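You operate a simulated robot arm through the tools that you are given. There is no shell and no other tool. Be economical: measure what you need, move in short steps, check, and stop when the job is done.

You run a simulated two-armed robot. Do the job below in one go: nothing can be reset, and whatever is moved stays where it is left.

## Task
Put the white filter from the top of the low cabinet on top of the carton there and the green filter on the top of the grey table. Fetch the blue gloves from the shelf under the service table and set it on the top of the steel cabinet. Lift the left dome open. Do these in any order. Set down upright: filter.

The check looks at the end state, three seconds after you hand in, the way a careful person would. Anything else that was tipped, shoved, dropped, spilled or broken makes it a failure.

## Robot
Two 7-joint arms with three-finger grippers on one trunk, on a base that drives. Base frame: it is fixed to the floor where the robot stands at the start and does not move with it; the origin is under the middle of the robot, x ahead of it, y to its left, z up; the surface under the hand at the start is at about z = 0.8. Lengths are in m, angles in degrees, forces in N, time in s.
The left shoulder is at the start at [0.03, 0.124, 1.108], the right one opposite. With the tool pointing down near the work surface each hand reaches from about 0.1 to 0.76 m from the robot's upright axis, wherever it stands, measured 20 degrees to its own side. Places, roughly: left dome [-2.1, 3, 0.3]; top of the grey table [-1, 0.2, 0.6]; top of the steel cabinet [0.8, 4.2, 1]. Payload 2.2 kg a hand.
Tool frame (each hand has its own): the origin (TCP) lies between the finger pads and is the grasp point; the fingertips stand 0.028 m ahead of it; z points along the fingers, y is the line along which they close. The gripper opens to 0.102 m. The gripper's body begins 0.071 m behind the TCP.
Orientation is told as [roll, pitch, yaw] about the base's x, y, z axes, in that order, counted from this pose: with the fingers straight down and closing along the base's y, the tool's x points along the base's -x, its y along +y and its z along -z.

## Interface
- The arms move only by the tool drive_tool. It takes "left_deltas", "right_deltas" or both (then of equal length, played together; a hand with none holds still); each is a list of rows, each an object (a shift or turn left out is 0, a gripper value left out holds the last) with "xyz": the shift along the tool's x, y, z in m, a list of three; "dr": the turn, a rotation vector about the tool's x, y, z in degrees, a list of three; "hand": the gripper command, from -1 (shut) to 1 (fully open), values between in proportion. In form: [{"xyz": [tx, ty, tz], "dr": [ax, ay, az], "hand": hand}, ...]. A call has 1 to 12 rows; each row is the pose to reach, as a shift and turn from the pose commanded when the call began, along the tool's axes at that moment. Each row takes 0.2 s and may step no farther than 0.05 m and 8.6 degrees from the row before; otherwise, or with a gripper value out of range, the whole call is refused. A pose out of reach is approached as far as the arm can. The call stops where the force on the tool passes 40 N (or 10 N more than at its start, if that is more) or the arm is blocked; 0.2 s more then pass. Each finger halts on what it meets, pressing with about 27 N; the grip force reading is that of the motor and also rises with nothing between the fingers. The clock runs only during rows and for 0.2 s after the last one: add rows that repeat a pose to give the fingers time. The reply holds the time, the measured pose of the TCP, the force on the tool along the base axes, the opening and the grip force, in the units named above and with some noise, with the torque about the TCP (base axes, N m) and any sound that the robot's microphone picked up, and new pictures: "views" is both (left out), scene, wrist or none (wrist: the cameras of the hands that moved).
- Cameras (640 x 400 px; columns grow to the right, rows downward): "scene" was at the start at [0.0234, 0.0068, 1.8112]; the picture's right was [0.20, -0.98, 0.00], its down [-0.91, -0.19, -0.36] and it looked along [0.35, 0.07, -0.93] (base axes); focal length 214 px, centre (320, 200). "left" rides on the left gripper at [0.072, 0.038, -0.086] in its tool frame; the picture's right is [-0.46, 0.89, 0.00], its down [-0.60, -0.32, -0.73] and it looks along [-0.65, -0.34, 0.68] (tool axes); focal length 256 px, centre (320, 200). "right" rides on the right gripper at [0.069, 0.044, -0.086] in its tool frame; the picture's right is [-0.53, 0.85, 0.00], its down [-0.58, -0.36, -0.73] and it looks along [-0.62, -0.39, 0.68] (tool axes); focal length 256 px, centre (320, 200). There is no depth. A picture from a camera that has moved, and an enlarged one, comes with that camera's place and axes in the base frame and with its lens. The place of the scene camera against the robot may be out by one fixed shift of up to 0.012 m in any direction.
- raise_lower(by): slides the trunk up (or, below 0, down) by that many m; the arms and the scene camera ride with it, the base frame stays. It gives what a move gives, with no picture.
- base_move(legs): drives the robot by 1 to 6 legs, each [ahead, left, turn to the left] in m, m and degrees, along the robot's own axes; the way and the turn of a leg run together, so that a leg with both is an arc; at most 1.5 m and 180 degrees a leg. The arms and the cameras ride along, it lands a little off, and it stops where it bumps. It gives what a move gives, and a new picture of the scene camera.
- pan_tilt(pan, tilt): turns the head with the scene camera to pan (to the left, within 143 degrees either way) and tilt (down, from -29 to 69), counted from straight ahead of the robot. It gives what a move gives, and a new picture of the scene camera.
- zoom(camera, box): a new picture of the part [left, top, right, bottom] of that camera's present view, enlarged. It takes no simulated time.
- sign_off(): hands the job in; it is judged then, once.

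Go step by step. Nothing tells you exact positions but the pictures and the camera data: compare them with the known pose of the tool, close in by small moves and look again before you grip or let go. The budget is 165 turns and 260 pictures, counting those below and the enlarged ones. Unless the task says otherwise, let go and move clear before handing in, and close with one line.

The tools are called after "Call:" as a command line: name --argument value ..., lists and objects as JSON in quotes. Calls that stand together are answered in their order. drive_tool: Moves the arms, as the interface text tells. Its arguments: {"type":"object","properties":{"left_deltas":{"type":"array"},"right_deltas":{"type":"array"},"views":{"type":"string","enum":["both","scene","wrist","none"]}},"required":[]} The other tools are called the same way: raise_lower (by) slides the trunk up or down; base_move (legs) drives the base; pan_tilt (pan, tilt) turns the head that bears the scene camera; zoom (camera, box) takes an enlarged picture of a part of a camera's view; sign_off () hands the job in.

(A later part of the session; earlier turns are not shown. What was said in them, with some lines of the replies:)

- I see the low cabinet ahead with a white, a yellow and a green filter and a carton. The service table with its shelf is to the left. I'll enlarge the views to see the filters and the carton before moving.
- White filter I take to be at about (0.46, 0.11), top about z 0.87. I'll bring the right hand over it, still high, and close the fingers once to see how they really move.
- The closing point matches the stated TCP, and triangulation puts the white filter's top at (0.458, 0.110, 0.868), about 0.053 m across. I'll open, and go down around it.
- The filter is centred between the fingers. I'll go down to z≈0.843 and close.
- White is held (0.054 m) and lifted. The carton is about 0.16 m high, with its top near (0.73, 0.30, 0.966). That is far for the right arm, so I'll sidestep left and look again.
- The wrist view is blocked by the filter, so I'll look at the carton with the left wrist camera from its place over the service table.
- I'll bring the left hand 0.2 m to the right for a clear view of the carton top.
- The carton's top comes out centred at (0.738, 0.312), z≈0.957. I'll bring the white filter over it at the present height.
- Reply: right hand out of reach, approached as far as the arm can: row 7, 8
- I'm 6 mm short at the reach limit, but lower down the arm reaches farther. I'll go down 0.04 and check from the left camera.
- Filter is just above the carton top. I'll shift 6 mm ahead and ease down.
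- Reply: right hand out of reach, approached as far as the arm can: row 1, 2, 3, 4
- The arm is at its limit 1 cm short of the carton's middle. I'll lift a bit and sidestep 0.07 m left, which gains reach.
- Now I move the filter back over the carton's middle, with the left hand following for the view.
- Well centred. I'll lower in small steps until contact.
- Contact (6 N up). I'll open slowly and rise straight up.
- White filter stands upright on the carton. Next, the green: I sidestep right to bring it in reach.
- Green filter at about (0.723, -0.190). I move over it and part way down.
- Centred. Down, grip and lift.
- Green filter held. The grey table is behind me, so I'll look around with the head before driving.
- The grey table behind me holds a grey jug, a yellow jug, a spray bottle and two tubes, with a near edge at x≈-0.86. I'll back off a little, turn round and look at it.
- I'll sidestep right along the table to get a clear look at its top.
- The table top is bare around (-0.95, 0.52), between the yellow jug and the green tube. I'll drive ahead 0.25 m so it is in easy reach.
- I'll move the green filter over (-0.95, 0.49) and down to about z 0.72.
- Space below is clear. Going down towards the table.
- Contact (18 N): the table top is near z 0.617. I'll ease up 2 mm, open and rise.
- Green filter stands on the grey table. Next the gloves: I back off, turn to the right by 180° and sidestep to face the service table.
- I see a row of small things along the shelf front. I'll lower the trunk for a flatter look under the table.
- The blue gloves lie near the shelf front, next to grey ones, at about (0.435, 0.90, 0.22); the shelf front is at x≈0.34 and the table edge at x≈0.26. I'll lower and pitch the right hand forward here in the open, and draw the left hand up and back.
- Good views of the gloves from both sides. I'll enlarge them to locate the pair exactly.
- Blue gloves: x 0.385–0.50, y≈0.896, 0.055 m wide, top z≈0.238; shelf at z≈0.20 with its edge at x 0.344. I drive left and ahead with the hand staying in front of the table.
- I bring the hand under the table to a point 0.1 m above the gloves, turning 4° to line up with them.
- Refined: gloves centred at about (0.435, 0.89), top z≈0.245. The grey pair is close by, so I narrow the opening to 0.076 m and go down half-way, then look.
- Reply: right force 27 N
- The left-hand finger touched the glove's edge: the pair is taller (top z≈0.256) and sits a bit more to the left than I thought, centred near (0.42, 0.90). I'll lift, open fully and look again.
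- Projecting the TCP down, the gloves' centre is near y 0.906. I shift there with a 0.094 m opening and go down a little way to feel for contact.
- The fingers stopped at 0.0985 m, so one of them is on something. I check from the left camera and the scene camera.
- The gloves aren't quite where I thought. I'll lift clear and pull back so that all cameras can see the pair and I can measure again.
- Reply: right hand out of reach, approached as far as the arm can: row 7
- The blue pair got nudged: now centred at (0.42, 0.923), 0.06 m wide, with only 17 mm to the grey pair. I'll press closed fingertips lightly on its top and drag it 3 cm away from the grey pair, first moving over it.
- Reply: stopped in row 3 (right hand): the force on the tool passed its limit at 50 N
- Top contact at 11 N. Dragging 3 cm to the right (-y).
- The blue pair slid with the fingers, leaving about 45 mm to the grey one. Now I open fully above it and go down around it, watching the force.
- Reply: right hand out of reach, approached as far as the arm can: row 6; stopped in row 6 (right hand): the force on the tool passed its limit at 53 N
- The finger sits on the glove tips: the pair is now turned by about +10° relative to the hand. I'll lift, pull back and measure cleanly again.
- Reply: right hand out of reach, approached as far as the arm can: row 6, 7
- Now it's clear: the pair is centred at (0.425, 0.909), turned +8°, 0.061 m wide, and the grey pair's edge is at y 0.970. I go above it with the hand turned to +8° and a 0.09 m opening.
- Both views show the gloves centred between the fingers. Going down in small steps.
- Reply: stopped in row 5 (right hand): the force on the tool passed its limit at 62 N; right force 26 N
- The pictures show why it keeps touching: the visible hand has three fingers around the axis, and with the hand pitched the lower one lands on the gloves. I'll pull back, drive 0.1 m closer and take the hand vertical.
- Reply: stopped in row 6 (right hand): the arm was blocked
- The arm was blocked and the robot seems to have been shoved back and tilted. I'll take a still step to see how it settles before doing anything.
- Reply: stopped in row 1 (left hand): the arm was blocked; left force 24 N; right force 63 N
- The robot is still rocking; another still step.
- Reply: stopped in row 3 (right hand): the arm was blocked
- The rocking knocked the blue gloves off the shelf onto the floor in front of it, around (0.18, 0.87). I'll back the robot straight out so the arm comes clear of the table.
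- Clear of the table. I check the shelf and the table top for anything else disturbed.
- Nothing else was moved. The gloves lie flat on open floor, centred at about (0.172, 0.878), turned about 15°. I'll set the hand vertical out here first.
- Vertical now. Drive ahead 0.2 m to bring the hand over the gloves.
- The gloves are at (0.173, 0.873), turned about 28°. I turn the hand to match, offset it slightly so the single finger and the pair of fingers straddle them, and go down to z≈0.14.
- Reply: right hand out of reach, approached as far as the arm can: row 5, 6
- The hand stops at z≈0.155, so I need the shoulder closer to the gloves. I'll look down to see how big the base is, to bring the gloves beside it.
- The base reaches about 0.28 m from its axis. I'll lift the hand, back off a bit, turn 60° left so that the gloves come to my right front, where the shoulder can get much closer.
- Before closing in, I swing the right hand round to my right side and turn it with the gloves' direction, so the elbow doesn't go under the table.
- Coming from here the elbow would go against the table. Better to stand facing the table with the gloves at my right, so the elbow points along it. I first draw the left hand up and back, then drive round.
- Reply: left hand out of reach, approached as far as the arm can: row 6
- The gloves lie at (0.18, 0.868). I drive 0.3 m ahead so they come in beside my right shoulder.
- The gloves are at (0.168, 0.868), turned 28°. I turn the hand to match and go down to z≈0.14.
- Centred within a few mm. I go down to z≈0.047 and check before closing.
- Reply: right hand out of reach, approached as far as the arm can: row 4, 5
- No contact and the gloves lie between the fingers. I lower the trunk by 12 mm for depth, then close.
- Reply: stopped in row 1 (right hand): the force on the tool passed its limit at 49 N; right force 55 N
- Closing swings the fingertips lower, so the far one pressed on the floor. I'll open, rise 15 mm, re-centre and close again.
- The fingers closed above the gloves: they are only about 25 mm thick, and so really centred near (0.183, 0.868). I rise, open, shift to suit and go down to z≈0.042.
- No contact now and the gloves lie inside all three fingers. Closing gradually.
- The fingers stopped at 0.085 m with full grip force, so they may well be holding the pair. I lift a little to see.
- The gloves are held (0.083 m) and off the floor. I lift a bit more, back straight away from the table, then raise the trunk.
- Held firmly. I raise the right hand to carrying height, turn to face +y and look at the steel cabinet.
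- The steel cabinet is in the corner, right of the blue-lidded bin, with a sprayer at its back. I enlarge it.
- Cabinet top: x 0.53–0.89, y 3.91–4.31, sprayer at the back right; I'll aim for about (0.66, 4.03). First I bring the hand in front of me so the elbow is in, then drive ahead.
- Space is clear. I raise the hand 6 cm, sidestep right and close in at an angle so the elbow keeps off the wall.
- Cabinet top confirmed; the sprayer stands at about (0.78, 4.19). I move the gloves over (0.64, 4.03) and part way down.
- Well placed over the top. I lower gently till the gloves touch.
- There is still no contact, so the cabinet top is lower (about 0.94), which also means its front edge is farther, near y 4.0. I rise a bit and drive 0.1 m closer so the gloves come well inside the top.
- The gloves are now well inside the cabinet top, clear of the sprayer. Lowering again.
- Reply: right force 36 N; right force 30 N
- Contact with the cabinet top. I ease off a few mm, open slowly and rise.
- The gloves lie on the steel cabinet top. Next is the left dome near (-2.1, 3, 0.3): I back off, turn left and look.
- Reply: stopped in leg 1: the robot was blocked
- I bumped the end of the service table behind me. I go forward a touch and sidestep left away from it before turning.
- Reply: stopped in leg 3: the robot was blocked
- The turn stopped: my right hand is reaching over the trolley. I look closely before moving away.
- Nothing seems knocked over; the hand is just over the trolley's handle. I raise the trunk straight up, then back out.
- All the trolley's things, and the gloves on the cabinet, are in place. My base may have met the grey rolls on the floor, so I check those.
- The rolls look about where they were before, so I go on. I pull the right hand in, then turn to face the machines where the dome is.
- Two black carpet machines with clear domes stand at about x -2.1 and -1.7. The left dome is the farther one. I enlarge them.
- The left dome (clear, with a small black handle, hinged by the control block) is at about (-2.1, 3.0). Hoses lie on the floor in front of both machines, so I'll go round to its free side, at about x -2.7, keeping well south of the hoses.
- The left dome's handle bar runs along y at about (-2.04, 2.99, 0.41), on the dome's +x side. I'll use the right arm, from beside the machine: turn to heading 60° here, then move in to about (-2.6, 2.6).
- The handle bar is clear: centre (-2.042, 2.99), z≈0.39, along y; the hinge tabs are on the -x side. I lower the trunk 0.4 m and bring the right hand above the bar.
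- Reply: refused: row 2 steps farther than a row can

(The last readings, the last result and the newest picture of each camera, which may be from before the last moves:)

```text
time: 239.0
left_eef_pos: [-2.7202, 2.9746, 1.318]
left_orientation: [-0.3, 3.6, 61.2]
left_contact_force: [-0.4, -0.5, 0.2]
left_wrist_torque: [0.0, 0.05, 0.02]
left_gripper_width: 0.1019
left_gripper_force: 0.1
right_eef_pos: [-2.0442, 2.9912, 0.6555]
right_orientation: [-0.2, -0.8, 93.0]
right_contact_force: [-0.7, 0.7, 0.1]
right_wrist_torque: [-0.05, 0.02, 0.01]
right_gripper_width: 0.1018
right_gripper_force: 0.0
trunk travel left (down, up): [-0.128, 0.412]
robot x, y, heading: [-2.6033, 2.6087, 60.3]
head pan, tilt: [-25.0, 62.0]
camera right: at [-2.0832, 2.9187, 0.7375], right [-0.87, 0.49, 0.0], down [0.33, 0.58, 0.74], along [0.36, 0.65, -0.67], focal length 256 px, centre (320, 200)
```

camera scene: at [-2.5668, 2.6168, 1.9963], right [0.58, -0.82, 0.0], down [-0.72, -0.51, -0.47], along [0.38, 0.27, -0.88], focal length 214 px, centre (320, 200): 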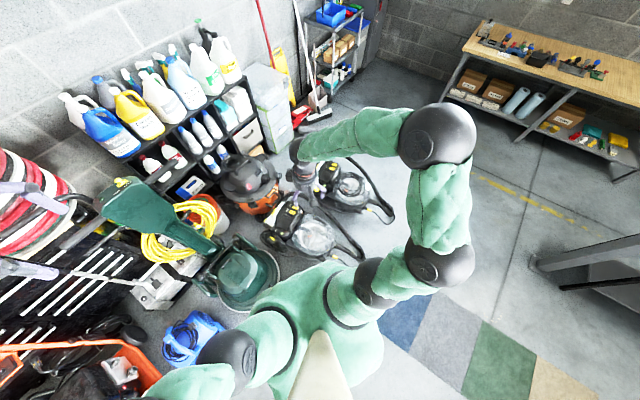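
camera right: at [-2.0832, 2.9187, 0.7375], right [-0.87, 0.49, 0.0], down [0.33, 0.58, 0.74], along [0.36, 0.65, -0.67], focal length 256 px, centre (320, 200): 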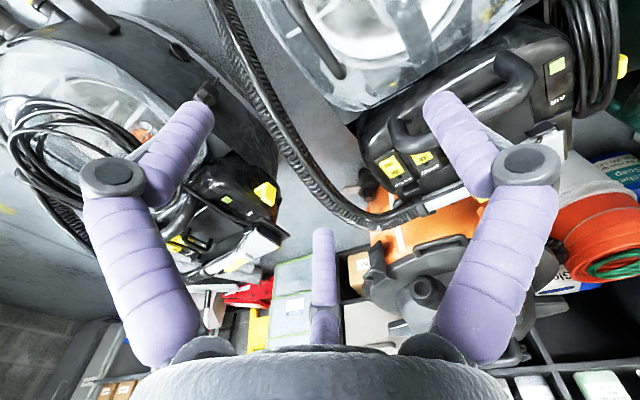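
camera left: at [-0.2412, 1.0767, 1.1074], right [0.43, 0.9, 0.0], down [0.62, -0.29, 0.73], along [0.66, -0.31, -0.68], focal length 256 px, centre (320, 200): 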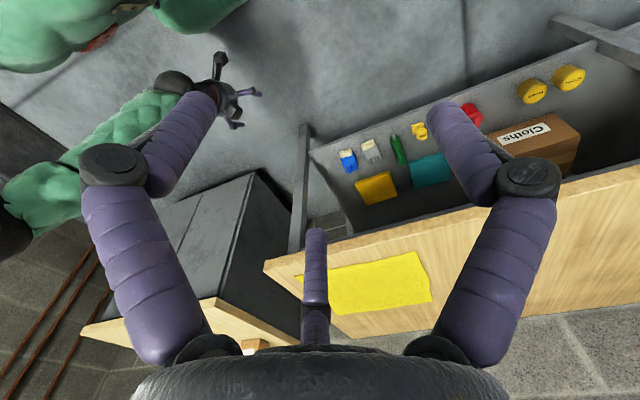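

Bar seen at x≈-2.03, y 2.93–3.05. I shift 12 mm and go down to z≈0.47 for a closer look.

Call:
drive_tool --right_deltas '[{"xyz": [0, -0.012, 0.04]}, {"xyz": [0, -0.012, 0.08]}, {"xyz": [0, -0.012, 0.12]}, {"xyz": [0, -0.012, 0.16]}, {"xyz": [0, -0.012, 0.185]}, {"xyz": [0, -0.012, 0.185]}]' --views "wrist"

Call:
zoom --camera "scene" --box '[250, 170, 410, 280]'

```text
time: 240.4
left_eef_pos: [-2.7222, 2.9729, 1.3199]
left_orientation: [-0.2, 3.6, 61.2]
left_contact_force: [0.0, -0.5, -0.1]
left_wrist_torque: [0.0, 0.01, -0.01]
left_gripper_width: 0.1021
left_gripper_force: 0.0
right_eef_pos: [-2.0284, 2.9961, 0.4694]
right_orientation: [-0.3, -0.7, 92.9]
right_contact_force: [0.2, 0.0, 0.1]
right_wrist_torque: [-0.02, -0.01, -0.01]
right_gripper_width: 0.102
right_gripper_force: 0.0
trunk travel left (down, up): [-0.128, 0.412]
robot x, y, heading: [-2.6022, 2.6071, 60.3]
head pan, tilt: [-25.0, 62.0]
camera right: at [-2.0692, 2.9229, 0.5537], right [-0.87, 0.49, 0.0], down [0.33, 0.58, 0.74], along [0.36, 0.65, -0.67], focal length 256 px, centre (320, 200)
```

right: 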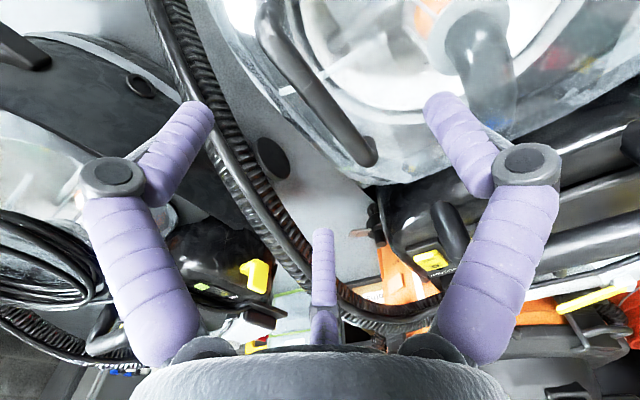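

```text
3.64 times, centred on (330, 225) of scene
camera zoom: at [-2.5668, 2.617, 1.5963], right [0.58, -0.82, 0.0], down [-0.72, -0.51, -0.47], along [0.38, 0.27, -0.88], focal length 780 px, centre (284, 109)
```

zoom: 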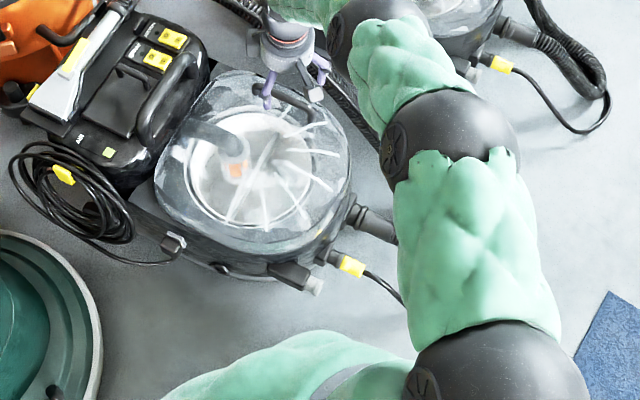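

The bar's at x≈-2.037, z≈0.41. I centre on it and go down to z≈0.43.

Call:
drive_tool --right_deltas '[{"xyz": [0, 0.008, 0.015]}, {"xyz": [0, 0.008, 0.03]}, {"xyz": [0, 0.008, 0.042]}, {"xyz": [0, 0.008, 0.042]}]' --views "wrist"

```text
time: 241.4
left_eef_pos: [-2.7208, 2.9734, 1.3189]
left_orientation: [-0.4, 3.6, 61.3]
left_contact_force: [-0.6, 0.5, -0.1]
left_wrist_torque: [0.02, 0.04, 0.01]
left_gripper_width: 0.1021
left_gripper_force: 0.1
right_eef_pos: [-2.0365, 2.9978, 0.4285]
right_orientation: [-0.1, -0.8, 92.9]
right_contact_force: [0.2, 0.6, 0.0]
right_wrist_torque: [0.02, 0.01, 0.0]
right_gripper_width: 0.1021
right_gripper_force: 0.0
trunk travel left (down, up): [-0.128, 0.412]
robot x, y, heading: [-2.6021, 2.6103, 60.4]
head pan, tilt: [-25.0, 62.0]
camera right: at [-2.0776, 2.9232, 0.5118], right [-0.87, 0.49, 0.0], down [0.33, 0.58, 0.74], along [0.36, 0.65, -0.67], focal length 256 px, centre (320, 200)
```

right: 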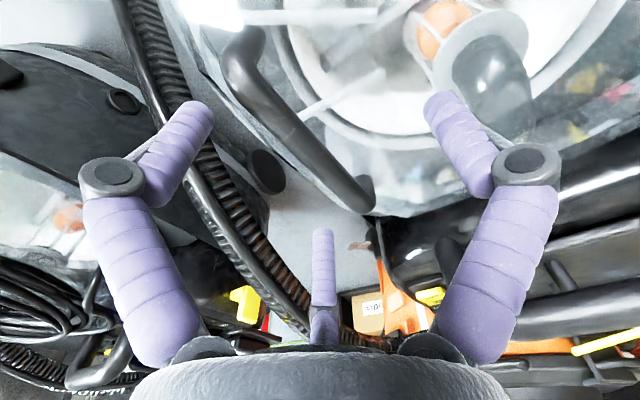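

The bar passes right between the thumb side and the two other fingers. I go 15 mm lower and close.

Call:
drive_tool --right_deltas '[{"xyz": [0, 0, 0.008]}, {"xyz": [0, 0, 0.016]}, {"xyz": [0, 0, 0.016], "hand": 0.4}, {"xyz": [0, 0, 0.016], "hand": -0.2}, {"xyz": [0, 0, 0.016], "hand": -1}, {"xyz": [0, 0, 0.016]}, {"xyz": [0, 0, 0.016]}]' --views "wrist"

```text
time: 243.1
left_eef_pos: [-2.7205, 2.9733, 1.319]
left_orientation: [-0.4, 3.5, 61.2]
left_contact_force: [0.3, 0.6, -0.3]
left_wrist_torque: [0.0, -0.05, -0.03]
left_gripper_width: 0.102
left_gripper_force: 0.0
right_eef_pos: [-2.0287, 2.9955, 0.4153]
right_orientation: [-0.9, -1.0, 92.9]
right_contact_force: [3.3, -0.9, -3.3]
right_wrist_torque: [0.64, 0.03, 1.05]
right_gripper_width: 0.0253
right_gripper_force: 45.5
trunk travel left (down, up): [-0.128, 0.412]
robot x, y, heading: [-2.5998, 2.6119, 60.2]
head pan, tilt: [-25.0, 62.0]
stopped in row 7 (right hand): the force on the tool passed its limit at 41 N (the readings are from after the stop); the commanded pose is now the measured one
camera right: at [-2.0702, 2.9224, 0.4981], right [-0.87, 0.49, 0.0], down [0.33, 0.58, 0.75], along [0.37, 0.65, -0.67], focal length 256 px, centre (320, 200)
```

right: 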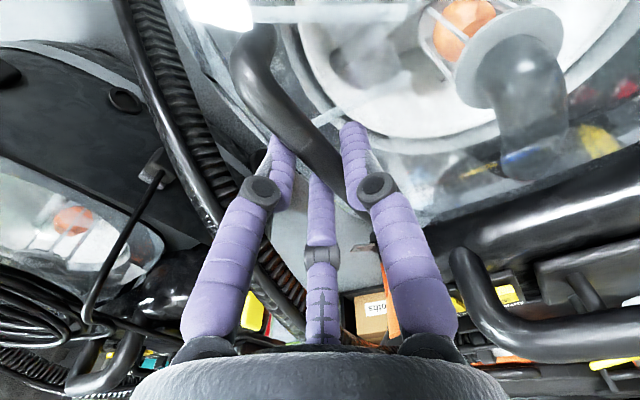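

The bar is gripped (0.025 m). The hinge is on the -x side, so I lift along an arc about it, tilting the hand along; first a short part to feel it.

Call:
drive_tool --right_deltas '[{"xyz": [0, 0.005, -0.016], "dr": [2, 0, 0]}, {"xyz": [-0.001, 0.014, -0.032], "dr": [4, 0, 0]}, {"xyz": [-0.001, 0.022, -0.047], "dr": [6, 0, 0]}, {"xyz": [-0.002, 0.032, -0.062], "dr": [9, 0, 0]}]' --views "wrist"

Call:
zoom --camera "scene" --box '[250, 170, 410, 280]'

```text
time: 244.1
left_eef_pos: [-2.721, 2.9722, 1.3199]
left_orientation: [-0.3, 3.6, 61.1]
left_contact_force: [-0.2, 0.0, -0.5]
left_wrist_torque: [0.02, -0.02, -0.01]
left_gripper_width: 0.102
left_gripper_force: 0.1
right_eef_pos: [-2.0633, 2.9912, 0.4764]
right_orientation: [-9.5, -0.6, 92.8]
right_contact_force: [5.6, -28.8, -1.8]
right_wrist_torque: [0.45, 0.16, 1.63]
right_gripper_width: 0.0251
right_gripper_force: 45.0
trunk travel left (down, up): [-0.128, 0.412]
robot x, y, heading: [-2.6017, 2.6091, 60.3]
head pan, tilt: [-25.0, 62.0]
camera right: at [-2.117, 2.9181, 0.5513], right [-0.86, 0.49, -0.14], down [0.21, 0.58, 0.79], along [0.47, 0.65, -0.6], focal length 256 px, centre (320, 200)
```

right: 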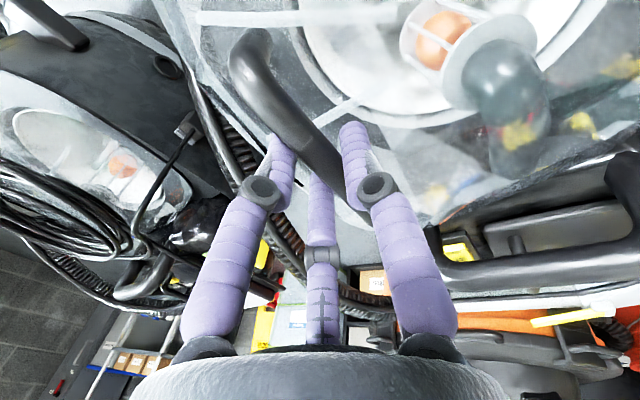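

```text
3.64 times, centred on (330, 225) of scene
camera zoom: at [-2.5661, 2.6149, 1.5963], right [0.58, -0.82, 0.0], down [-0.72, -0.51, -0.47], along [0.38, 0.27, -0.88], focal length 780 px, centre (284, 109)
```

zoom: 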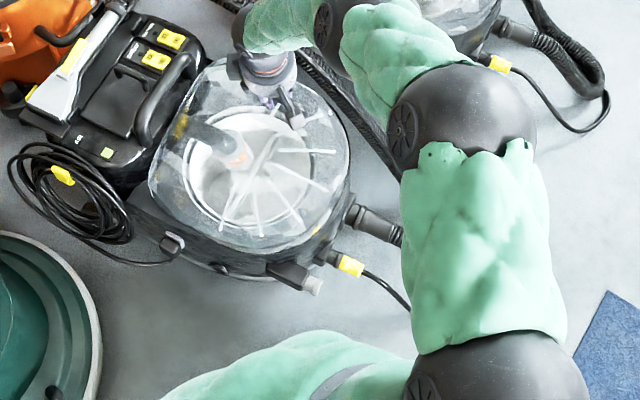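

The dome is lifting. There is a sideways load, so the hinge line is turned slightly; I let the arc drift towards -y as I go on.

Call:
drive_tool --right_deltas '[{"xyz": [0.008, 0.003, -0.005], "dr": [0.5, 0, 0]}, {"xyz": [0.0127, 0.0154, -0.0303], "dr": [4, 0, 0]}, {"xyz": [0.0176, 0.0348, -0.0585], "dr": [8, 0, 0]}, {"xyz": [0.0231, 0.0577, -0.084], "dr": [12, 0, 0]}, {"xyz": [0.0291, 0.0839, -0.1065], "dr": [16, 0, 0]}]' --views "wrist"

Call:
zoom --camera "scene" --box '[250, 170, 410, 280]'

```text
time: 245.2
left_eef_pos: [-2.7201, 2.9742, 1.3177]
left_orientation: [-0.3, 3.6, 61.2]
left_contact_force: [-0.3, -0.1, -0.1]
left_wrist_torque: [0.0, -0.02, -0.01]
left_gripper_width: 0.1022
left_gripper_force: 0.0
right_eef_pos: [-2.1653, 2.9583, 0.5617]
right_orientation: [-25.5, -0.8, 93.0]
right_contact_force: [-11.9, 0.8, -25.9]
right_wrist_torque: [1.21, 0.33, 1.73]
right_gripper_width: 0.0255
right_gripper_force: 45.5
trunk travel left (down, up): [-0.128, 0.412]
robot x, y, heading: [-2.6084, 2.6101, 60.1]
head pan, tilt: [-25.0, 62.0]
camera right: at [-2.2385, 2.8847, 0.6189], right [-0.79, 0.5, -0.36], down [-0.01, 0.57, 0.82], along [0.61, 0.66, -0.44], focal length 256 px, centre (320, 200)
```

right: 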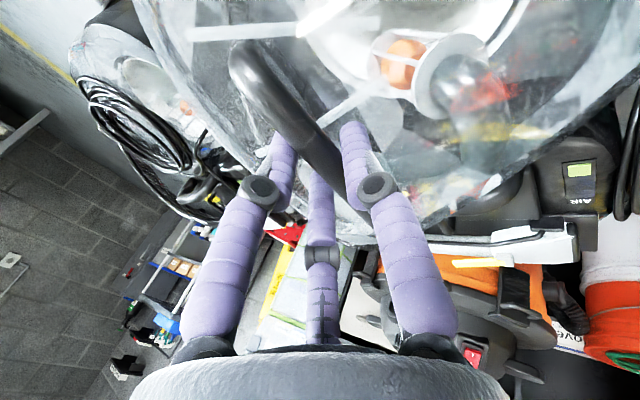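

```text
3.64 times, centred on (330, 225) of scene
camera zoom: at [-2.566, 2.6177, 1.596], right [0.58, -0.82, 0.0], down [-0.72, -0.51, -0.47], along [0.38, 0.27, -0.88], focal length 780 px, centre (284, 109)
```

zoom: 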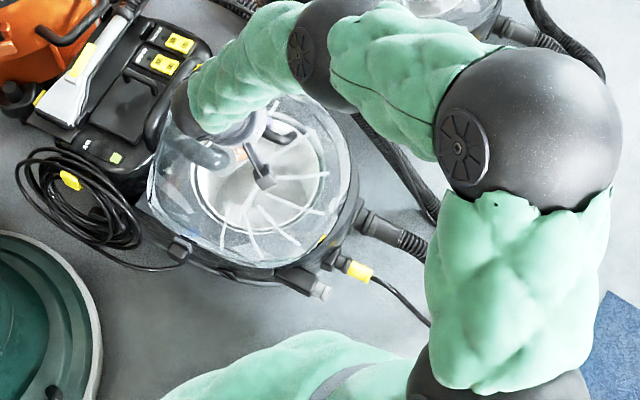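

About 40° open now, fitting a hinge at x≈-2.29, z≈0.30, radius 0.288. I carry on along that arc.

Call:
drive_tool --right_deltas '[{"xyz": [0.0076, 0.0331, -0.0176], "dr": [5, 0, 0]}, {"xyz": [0.0144, 0.0587, -0.0403], "dr": [10, 0, 0]}, {"xyz": [0.0213, 0.0871, -0.0594], "dr": [15, 0, 0]}, {"xyz": [0.0284, 0.1176, -0.0749], "dr": [20, 0, 0]}]' --views "wrist"

Call:
zoom --camera "scene" --box '[250, 170, 410, 280]'

```text
time: 246.1
left_eef_pos: [-2.7195, 2.9733, 1.3186]
left_orientation: [-0.3, 3.4, 61.2]
left_contact_force: [0.1, 0.1, 0.2]
left_wrist_torque: [-0.02, 0.06, -0.03]
left_gripper_width: 0.1021
left_gripper_force: 0.1
right_eef_pos: [-2.2571, 2.942, 0.5901]
right_orientation: [-41.1, -1.5, 92.8]
right_contact_force: [2.1, -3.6, 12.7]
right_wrist_torque: [-1.01, -0.04, 1.31]
right_gripper_width: 0.0251
right_gripper_force: 45.0
trunk travel left (down, up): [-0.128, 0.412]
robot x, y, heading: [-2.6009, 2.6095, 60.0]
head pan, tilt: [-25.0, 62.0]
stopped in row 4 (right hand): the force on the tool passed its limit at 44 N (the readings are from after the stop); the commanded pose is now the measured one
camera right: at [-2.3436, 2.8656, 0.621], right [-0.66, 0.52, -0.54], down [-0.23, 0.54, 0.81], along [0.71, 0.66, -0.24], focal length 256 px, centre (320, 200)
```

right: 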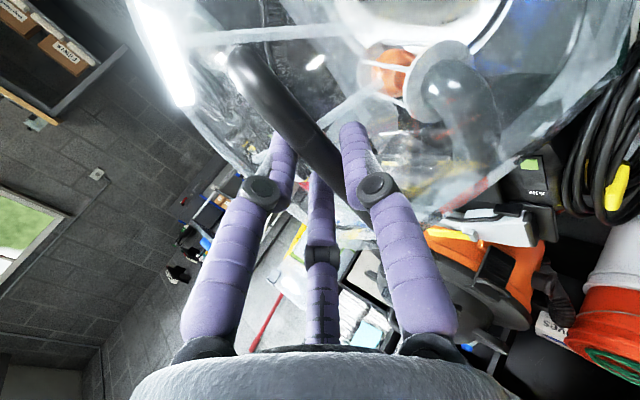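

```text
3.64 times, centred on (330, 225) of scene
camera zoom: at [-2.5659, 2.616, 1.5962], right [0.58, -0.82, 0.0], down [-0.72, -0.51, -0.47], along [0.38, 0.27, -0.88], focal length 780 px, centre (284, 109)
```

zoom: 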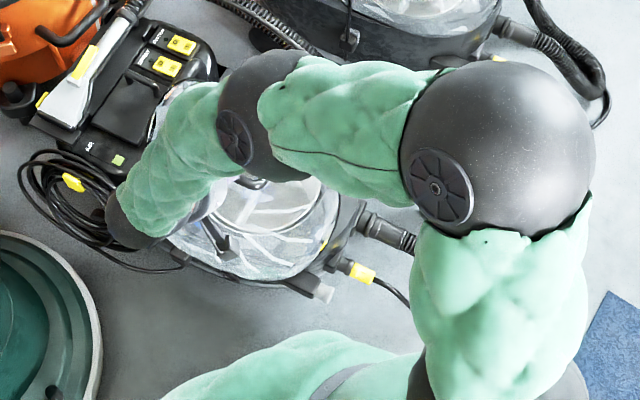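

About 60° open. The stop came from my arc running slightly low; I follow a little higher and continue gently.

Call:
drive_tool --right_deltas '[{"xyz": [0.003, 0.01, -0.012], "dr": [3, 0, 0]}, {"xyz": [0.0066, 0.0193, -0.022], "dr": [6, 0, 0]}, {"xyz": [0.01, 0.033, -0.033], "dr": [9, 0, 0]}, {"xyz": [0.013, 0.0468, -0.0433], "dr": [12, 0, 0]}, {"xyz": [0.016, 0.062, -0.052], "dr": [15, 0, 0]}]' --views "wrist"

```text
time: 247.3
left_eef_pos: [-2.7198, 2.9757, 1.319]
left_orientation: [-0.3, 3.5, 61.2]
left_contact_force: [-0.1, 0.4, -0.2]
left_wrist_torque: [-0.01, 0.03, 0.0]
left_gripper_width: 0.102
left_gripper_force: 0.0
right_eef_pos: [-2.3377, 2.9217, 0.5868]
right_orientation: [-55.9, -1.5, 92.9]
right_contact_force: [0.7, 4.9, -11.1]
right_wrist_torque: [-0.17, 0.16, 1.59]
right_gripper_width: 0.0246
right_gripper_force: 45.2
trunk travel left (down, up): [-0.128, 0.412]
robot x, y, heading: [-2.6021, 2.6118, 60.4]
head pan, tilt: [-25.0, 62.0]
camera right: at [-2.4306, 2.8458, 0.5938], right [-0.5, 0.53, -0.69], down [-0.43, 0.54, 0.73], along [0.75, 0.66, -0.04], focal length 256 px, centre (320, 200)
```

right: 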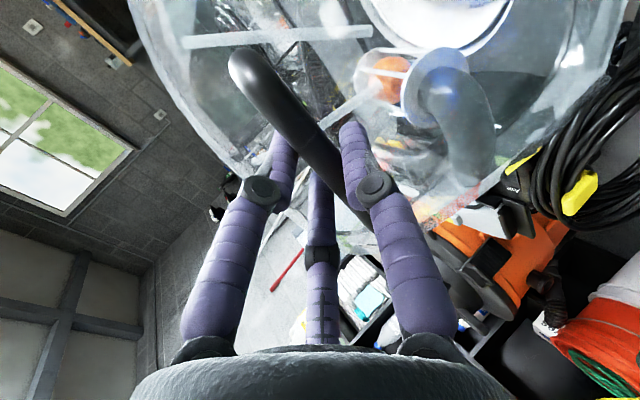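

About 77° open, already past upright. A bit further until it meets its stop.

Call:
drive_tool --right_deltas '[{"xyz": [0.0035, 0.013, -0.012], "dr": [3, 0, 0]}, {"xyz": [0.007, 0.0267, -0.0235], "dr": [6, 0, 0]}, {"xyz": [0.01, 0.039, -0.032], "dr": [8.5, 0, 0]}, {"xyz": [0.013, 0.0514, -0.0404], "dr": [11, 0, 0]}]' --views "both"

```text
time: 248.3
left_eef_pos: [-2.7193, 2.9742, 1.3181]
left_orientation: [-0.3, 3.7, 61.2]
left_contact_force: [-0.1, -0.1, 0.0]
left_wrist_torque: [0.04, -0.01, -0.01]
left_gripper_width: 0.1019
left_gripper_force: 0.0
right_eef_pos: [-2.4015, 2.9044, 0.5649]
right_orientation: [-67.0, -1.3, 92.9]
right_contact_force: [3.3, 3.6, -9.8]
right_wrist_torque: [-0.31, -0.01, 1.63]
right_gripper_width: 0.0244
right_gripper_force: 44.6
trunk travel left (down, up): [-0.128, 0.412]
robot x, y, heading: [-2.6008, 2.6123, 60.2]
head pan, tilt: [-25.0, 62.0]
camera scene: at [-2.566, 2.6176, 1.5962], right [0.58, -0.82, 0.0], down [-0.72, -0.51, -0.47], along [0.38, 0.27, -0.88], focal length 214 px, centre (320, 200)
camera right: at [-2.494, 2.83, 0.5558], right [-0.36, 0.54, -0.76], down [-0.56, 0.53, 0.64], along [0.75, 0.65, 0.11], focal length 256 px, centre (320, 200)
```

scene: 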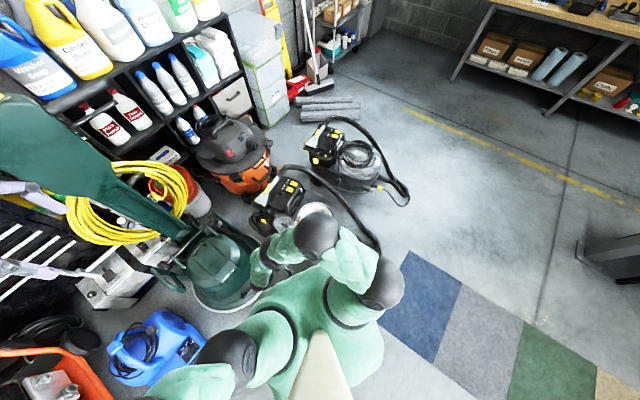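
right: 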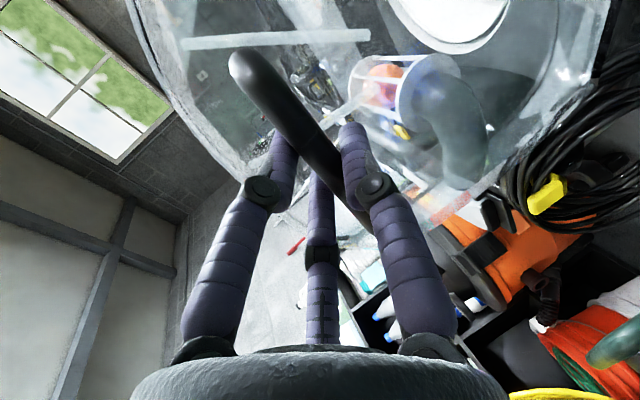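

About 90° open with no stop met yet. I ease it a further 8–10° and watch the force.

Call:
drive_tool --right_deltas '[{"xyz": [0.0035, 0.0145, -0.0123], "dr": [4, 0, 0]}, {"xyz": [0.007, 0.029, -0.0246], "dr": [8, 0, 0]}, {"xyz": [0.007, 0.029, -0.0246], "dr": [8, 0, 0]}]' --views "none"

Call:
zoom --camera "scene" --box '[230, 160, 390, 290]'

```text
time: 249.1
left_eef_pos: [-2.72, 2.9746, 1.3189]
left_orientation: [-0.3, 3.6, 61.2]
left_contact_force: [-0.2, -0.5, 0.4]
left_wrist_torque: [-0.02, 0.0, 0.03]
left_gripper_width: 0.1019
left_gripper_force: 0.0
right_eef_pos: [-2.4342, 2.8965, 0.5483]
right_orientation: [-75.0, -1.5, 92.7]
right_contact_force: [3.1, 3.0, -7.1]
right_wrist_torque: [-0.56, -0.1, 1.56]
right_gripper_width: 0.0239
right_gripper_force: 45.1
trunk travel left (down, up): [-0.128, 0.412]
robot x, y, heading: [-2.6023, 2.6104, 59.9]
head pan, tilt: [-25.0, 62.0]
```

```text
3.08 times, centred on (310, 225) of scene
camera zoom: at [-2.5657, 2.6175, 1.5963], right [0.58, -0.82, 0.0], down [-0.72, -0.51, -0.47], along [0.38, 0.27, -0.88], focal length 660 px, centre (351, 123)
```

zoom: 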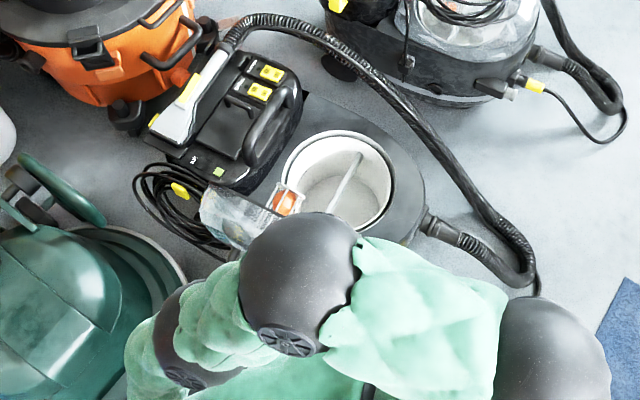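

The dome stands about 100° open with hardly any load on the hand. I open the fingers and draw back along the hand's axis.

Call:
drive_tool --right_deltas '[{"hand": -0.4}, {"hand": 0}, {"hand": 0.4}, {"hand": 0.7}, {"xyz": [0, 0, 0]}]' --views "wrist"

```text
time: 250.3
left_eef_pos: [-2.7205, 2.9748, 1.3191]
left_orientation: [-0.4, 3.6, 61.1]
left_contact_force: [-1.0, -0.3, -1.5]
left_wrist_torque: [0.0, -0.02, 0.0]
left_gripper_width: 0.1019
left_gripper_force: 0.0
right_eef_pos: [-2.4354, 2.8963, 0.5494]
right_orientation: [-74.9, -1.5, 92.9]
right_contact_force: [-1.1, -1.5, 1.0]
right_wrist_torque: [0.06, -0.03, 0.06]
right_gripper_width: 0.0871
right_gripper_force: 0.7
trunk travel left (down, up): [-0.128, 0.412]
robot x, y, heading: [-2.603, 2.6113, 60.4]
head pan, tilt: [-25.0, 62.0]
camera right: at [-2.5255, 2.8233, 0.5254], right [-0.25, 0.54, -0.8], down [-0.64, 0.53, 0.56], along [0.73, 0.65, 0.22], focal length 256 px, centre (320, 200)
```

right: 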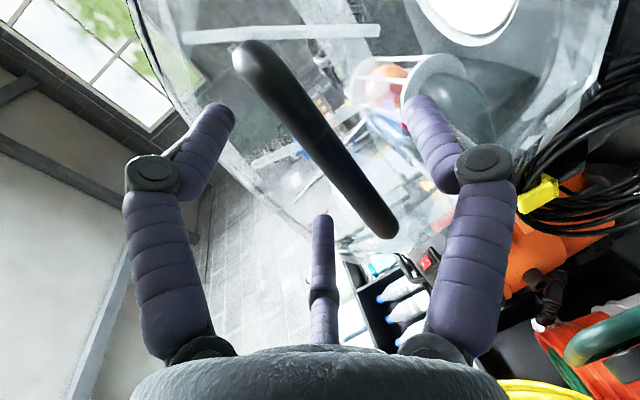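

The dome stays put. I withdraw along the hand's axis.

Call:
drive_tool --right_deltas '[{"xyz": [0, 0, -0.02]}, {"xyz": [0, 0, -0.04]}, {"xyz": [0, 0, -0.06]}, {"xyz": [0, 0, -0.08]}, {"xyz": [0, 0, -0.08]}]' --views "both"

```text
time: 251.5
left_eef_pos: [-2.7204, 2.9733, 1.3193]
left_orientation: [-0.3, 3.5, 61.1]
left_contact_force: [0.4, 0.3, -0.5]
left_wrist_torque: [-0.01, 0.01, 0.0]
left_gripper_width: 0.102
left_gripper_force: 0.0
right_eef_pos: [-2.5101, 2.8917, 0.5693]
right_orientation: [-74.9, -1.3, 92.5]
right_contact_force: [0.1, 0.9, -0.8]
right_wrist_torque: [0.0, 0.0, -0.01]
right_gripper_width: 0.0868
right_gripper_force: 0.0
trunk travel left (down, up): [-0.128, 0.412]
robot x, y, heading: [-2.6012, 2.6121, 60.3]
head pan, tilt: [-25.0, 62.0]
camera scene: at [-2.5662, 2.617, 1.5963], right [0.58, -0.82, 0.0], down [-0.72, -0.51, -0.47], along [0.38, 0.27, -0.88], focal length 214 px, centre (320, 200)
camera right: at [-2.6009, 2.8179, 0.5457], right [-0.24, 0.54, -0.8], down [-0.64, 0.54, 0.56], along [0.73, 0.65, 0.21], focal length 256 px, centre (320, 200)
```

scene: 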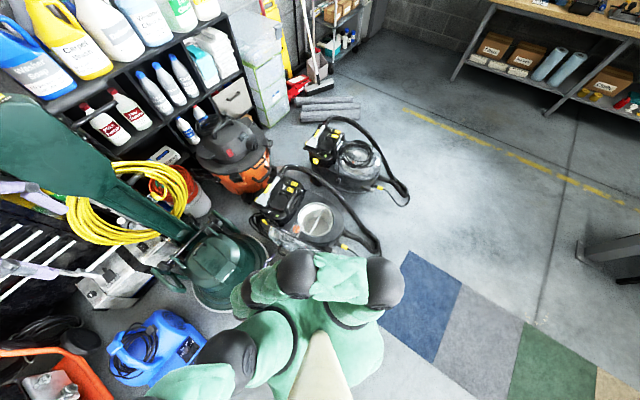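
right: 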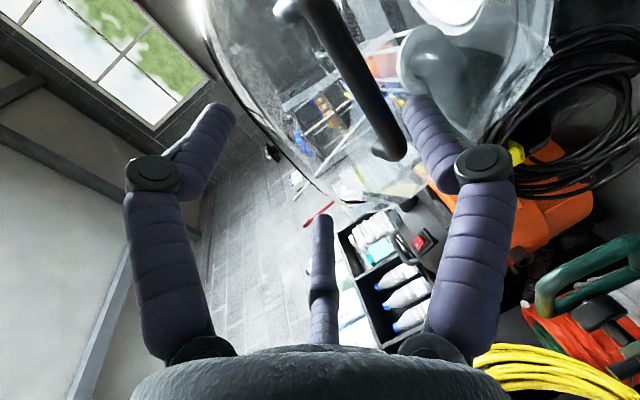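

Free of the bar. I raise the trunk, back the robot away and take a final look at the dome.

Call:
raise_lower --by 0.35

Call:
base_move --legs '[[-0.45, -0.1, 0]]'

Call:
zoom --camera "scene" --box '[220, 100, 400, 240]'

```text
time: 254.9
left_eef_pos: [-2.7204, 2.973, 1.6698]
left_orientation: [-0.3, 3.6, 61.1]
left_contact_force: [-0.2, -0.5, 0.4]
left_wrist_torque: [0.01, -0.02, -0.01]
left_gripper_width: 0.1019
left_gripper_force: 0.2
right_eef_pos: [-2.5108, 2.8938, 0.919]
right_orientation: [-74.9, -1.5, 92.5]
right_contact_force: [-0.5, 1.1, 0.2]
right_wrist_torque: [0.02, 0.0, 0.0]
right_gripper_width: 0.0866
right_gripper_force: 0.1
trunk travel left (down, up): [-0.478, 0.062]
robot x, y, heading: [-2.6013, 2.6133, 60.5]
head pan, tilt: [-25.0, 62.0]
```

```text
time: 257.7
left_eef_pos: [-2.8585, 2.5333, 1.6701]
left_orientation: [-0.3, 3.6, 61.0]
left_contact_force: [-0.6, -0.4, 0.2]
left_wrist_torque: [0.01, -0.04, -0.02]
left_gripper_width: 0.1019
left_gripper_force: 0.1
right_eef_pos: [-2.6479, 2.4516, 0.9201]
right_orientation: [-74.9, -1.5, 92.4]
right_contact_force: [-1.0, -0.3, -0.2]
right_wrist_torque: [0.0, 0.0, 0.02]
right_gripper_width: 0.0867
right_gripper_force: 0.1
trunk travel left (down, up): [-0.478, 0.062]
robot x, y, heading: [-2.7406, 2.1685, 60.2]
head pan, tilt: [-25.0, 62.0]
camera scene: at [-2.7048, 2.1762, 1.9463], right [0.57, -0.82, 0.0], down [-0.72, -0.51, -0.47], along [0.38, 0.27, -0.88], focal length 214 px, centre (320, 200)
```

scene: 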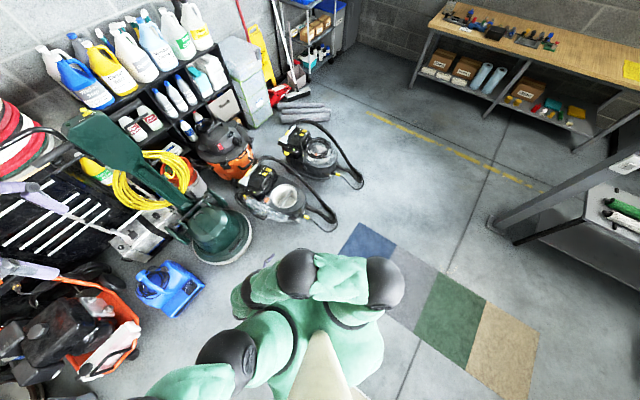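

```text
2.86 times, centred on (310, 170) of scene
camera zoom: at [-2.7048, 2.1762, 1.9463], right [0.57, -0.82, 0.0], down [-0.72, -0.51, -0.47], along [0.38, 0.27, -0.88], focal length 613 px, centre (349, 286)
```

zoom: 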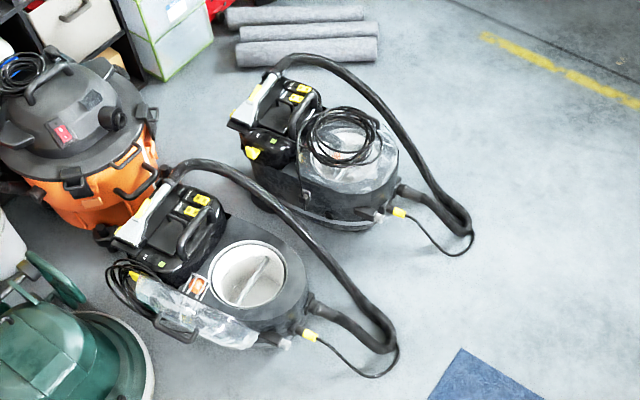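

The left dome stands open and stays open. The white filter is on the carton, the green one on the grey table, and the gloves on the steel cabinet. The hands are clear, so I hand in.

Call:
sign_off

```text
The job is handed in.
```

I handed in the job with all four parts done: the white filter is upright on the carton, the green filter upright on the grey table, the blue gloves on the steel cabinet, and the left dome lifted open. On the way the gloves fell from the shelf to the floor and I picked them up from there. I also bumped the end of the service table, and I may have nudged the grey rolls on the floor. I couldn't confirm that the rolls stayed put.
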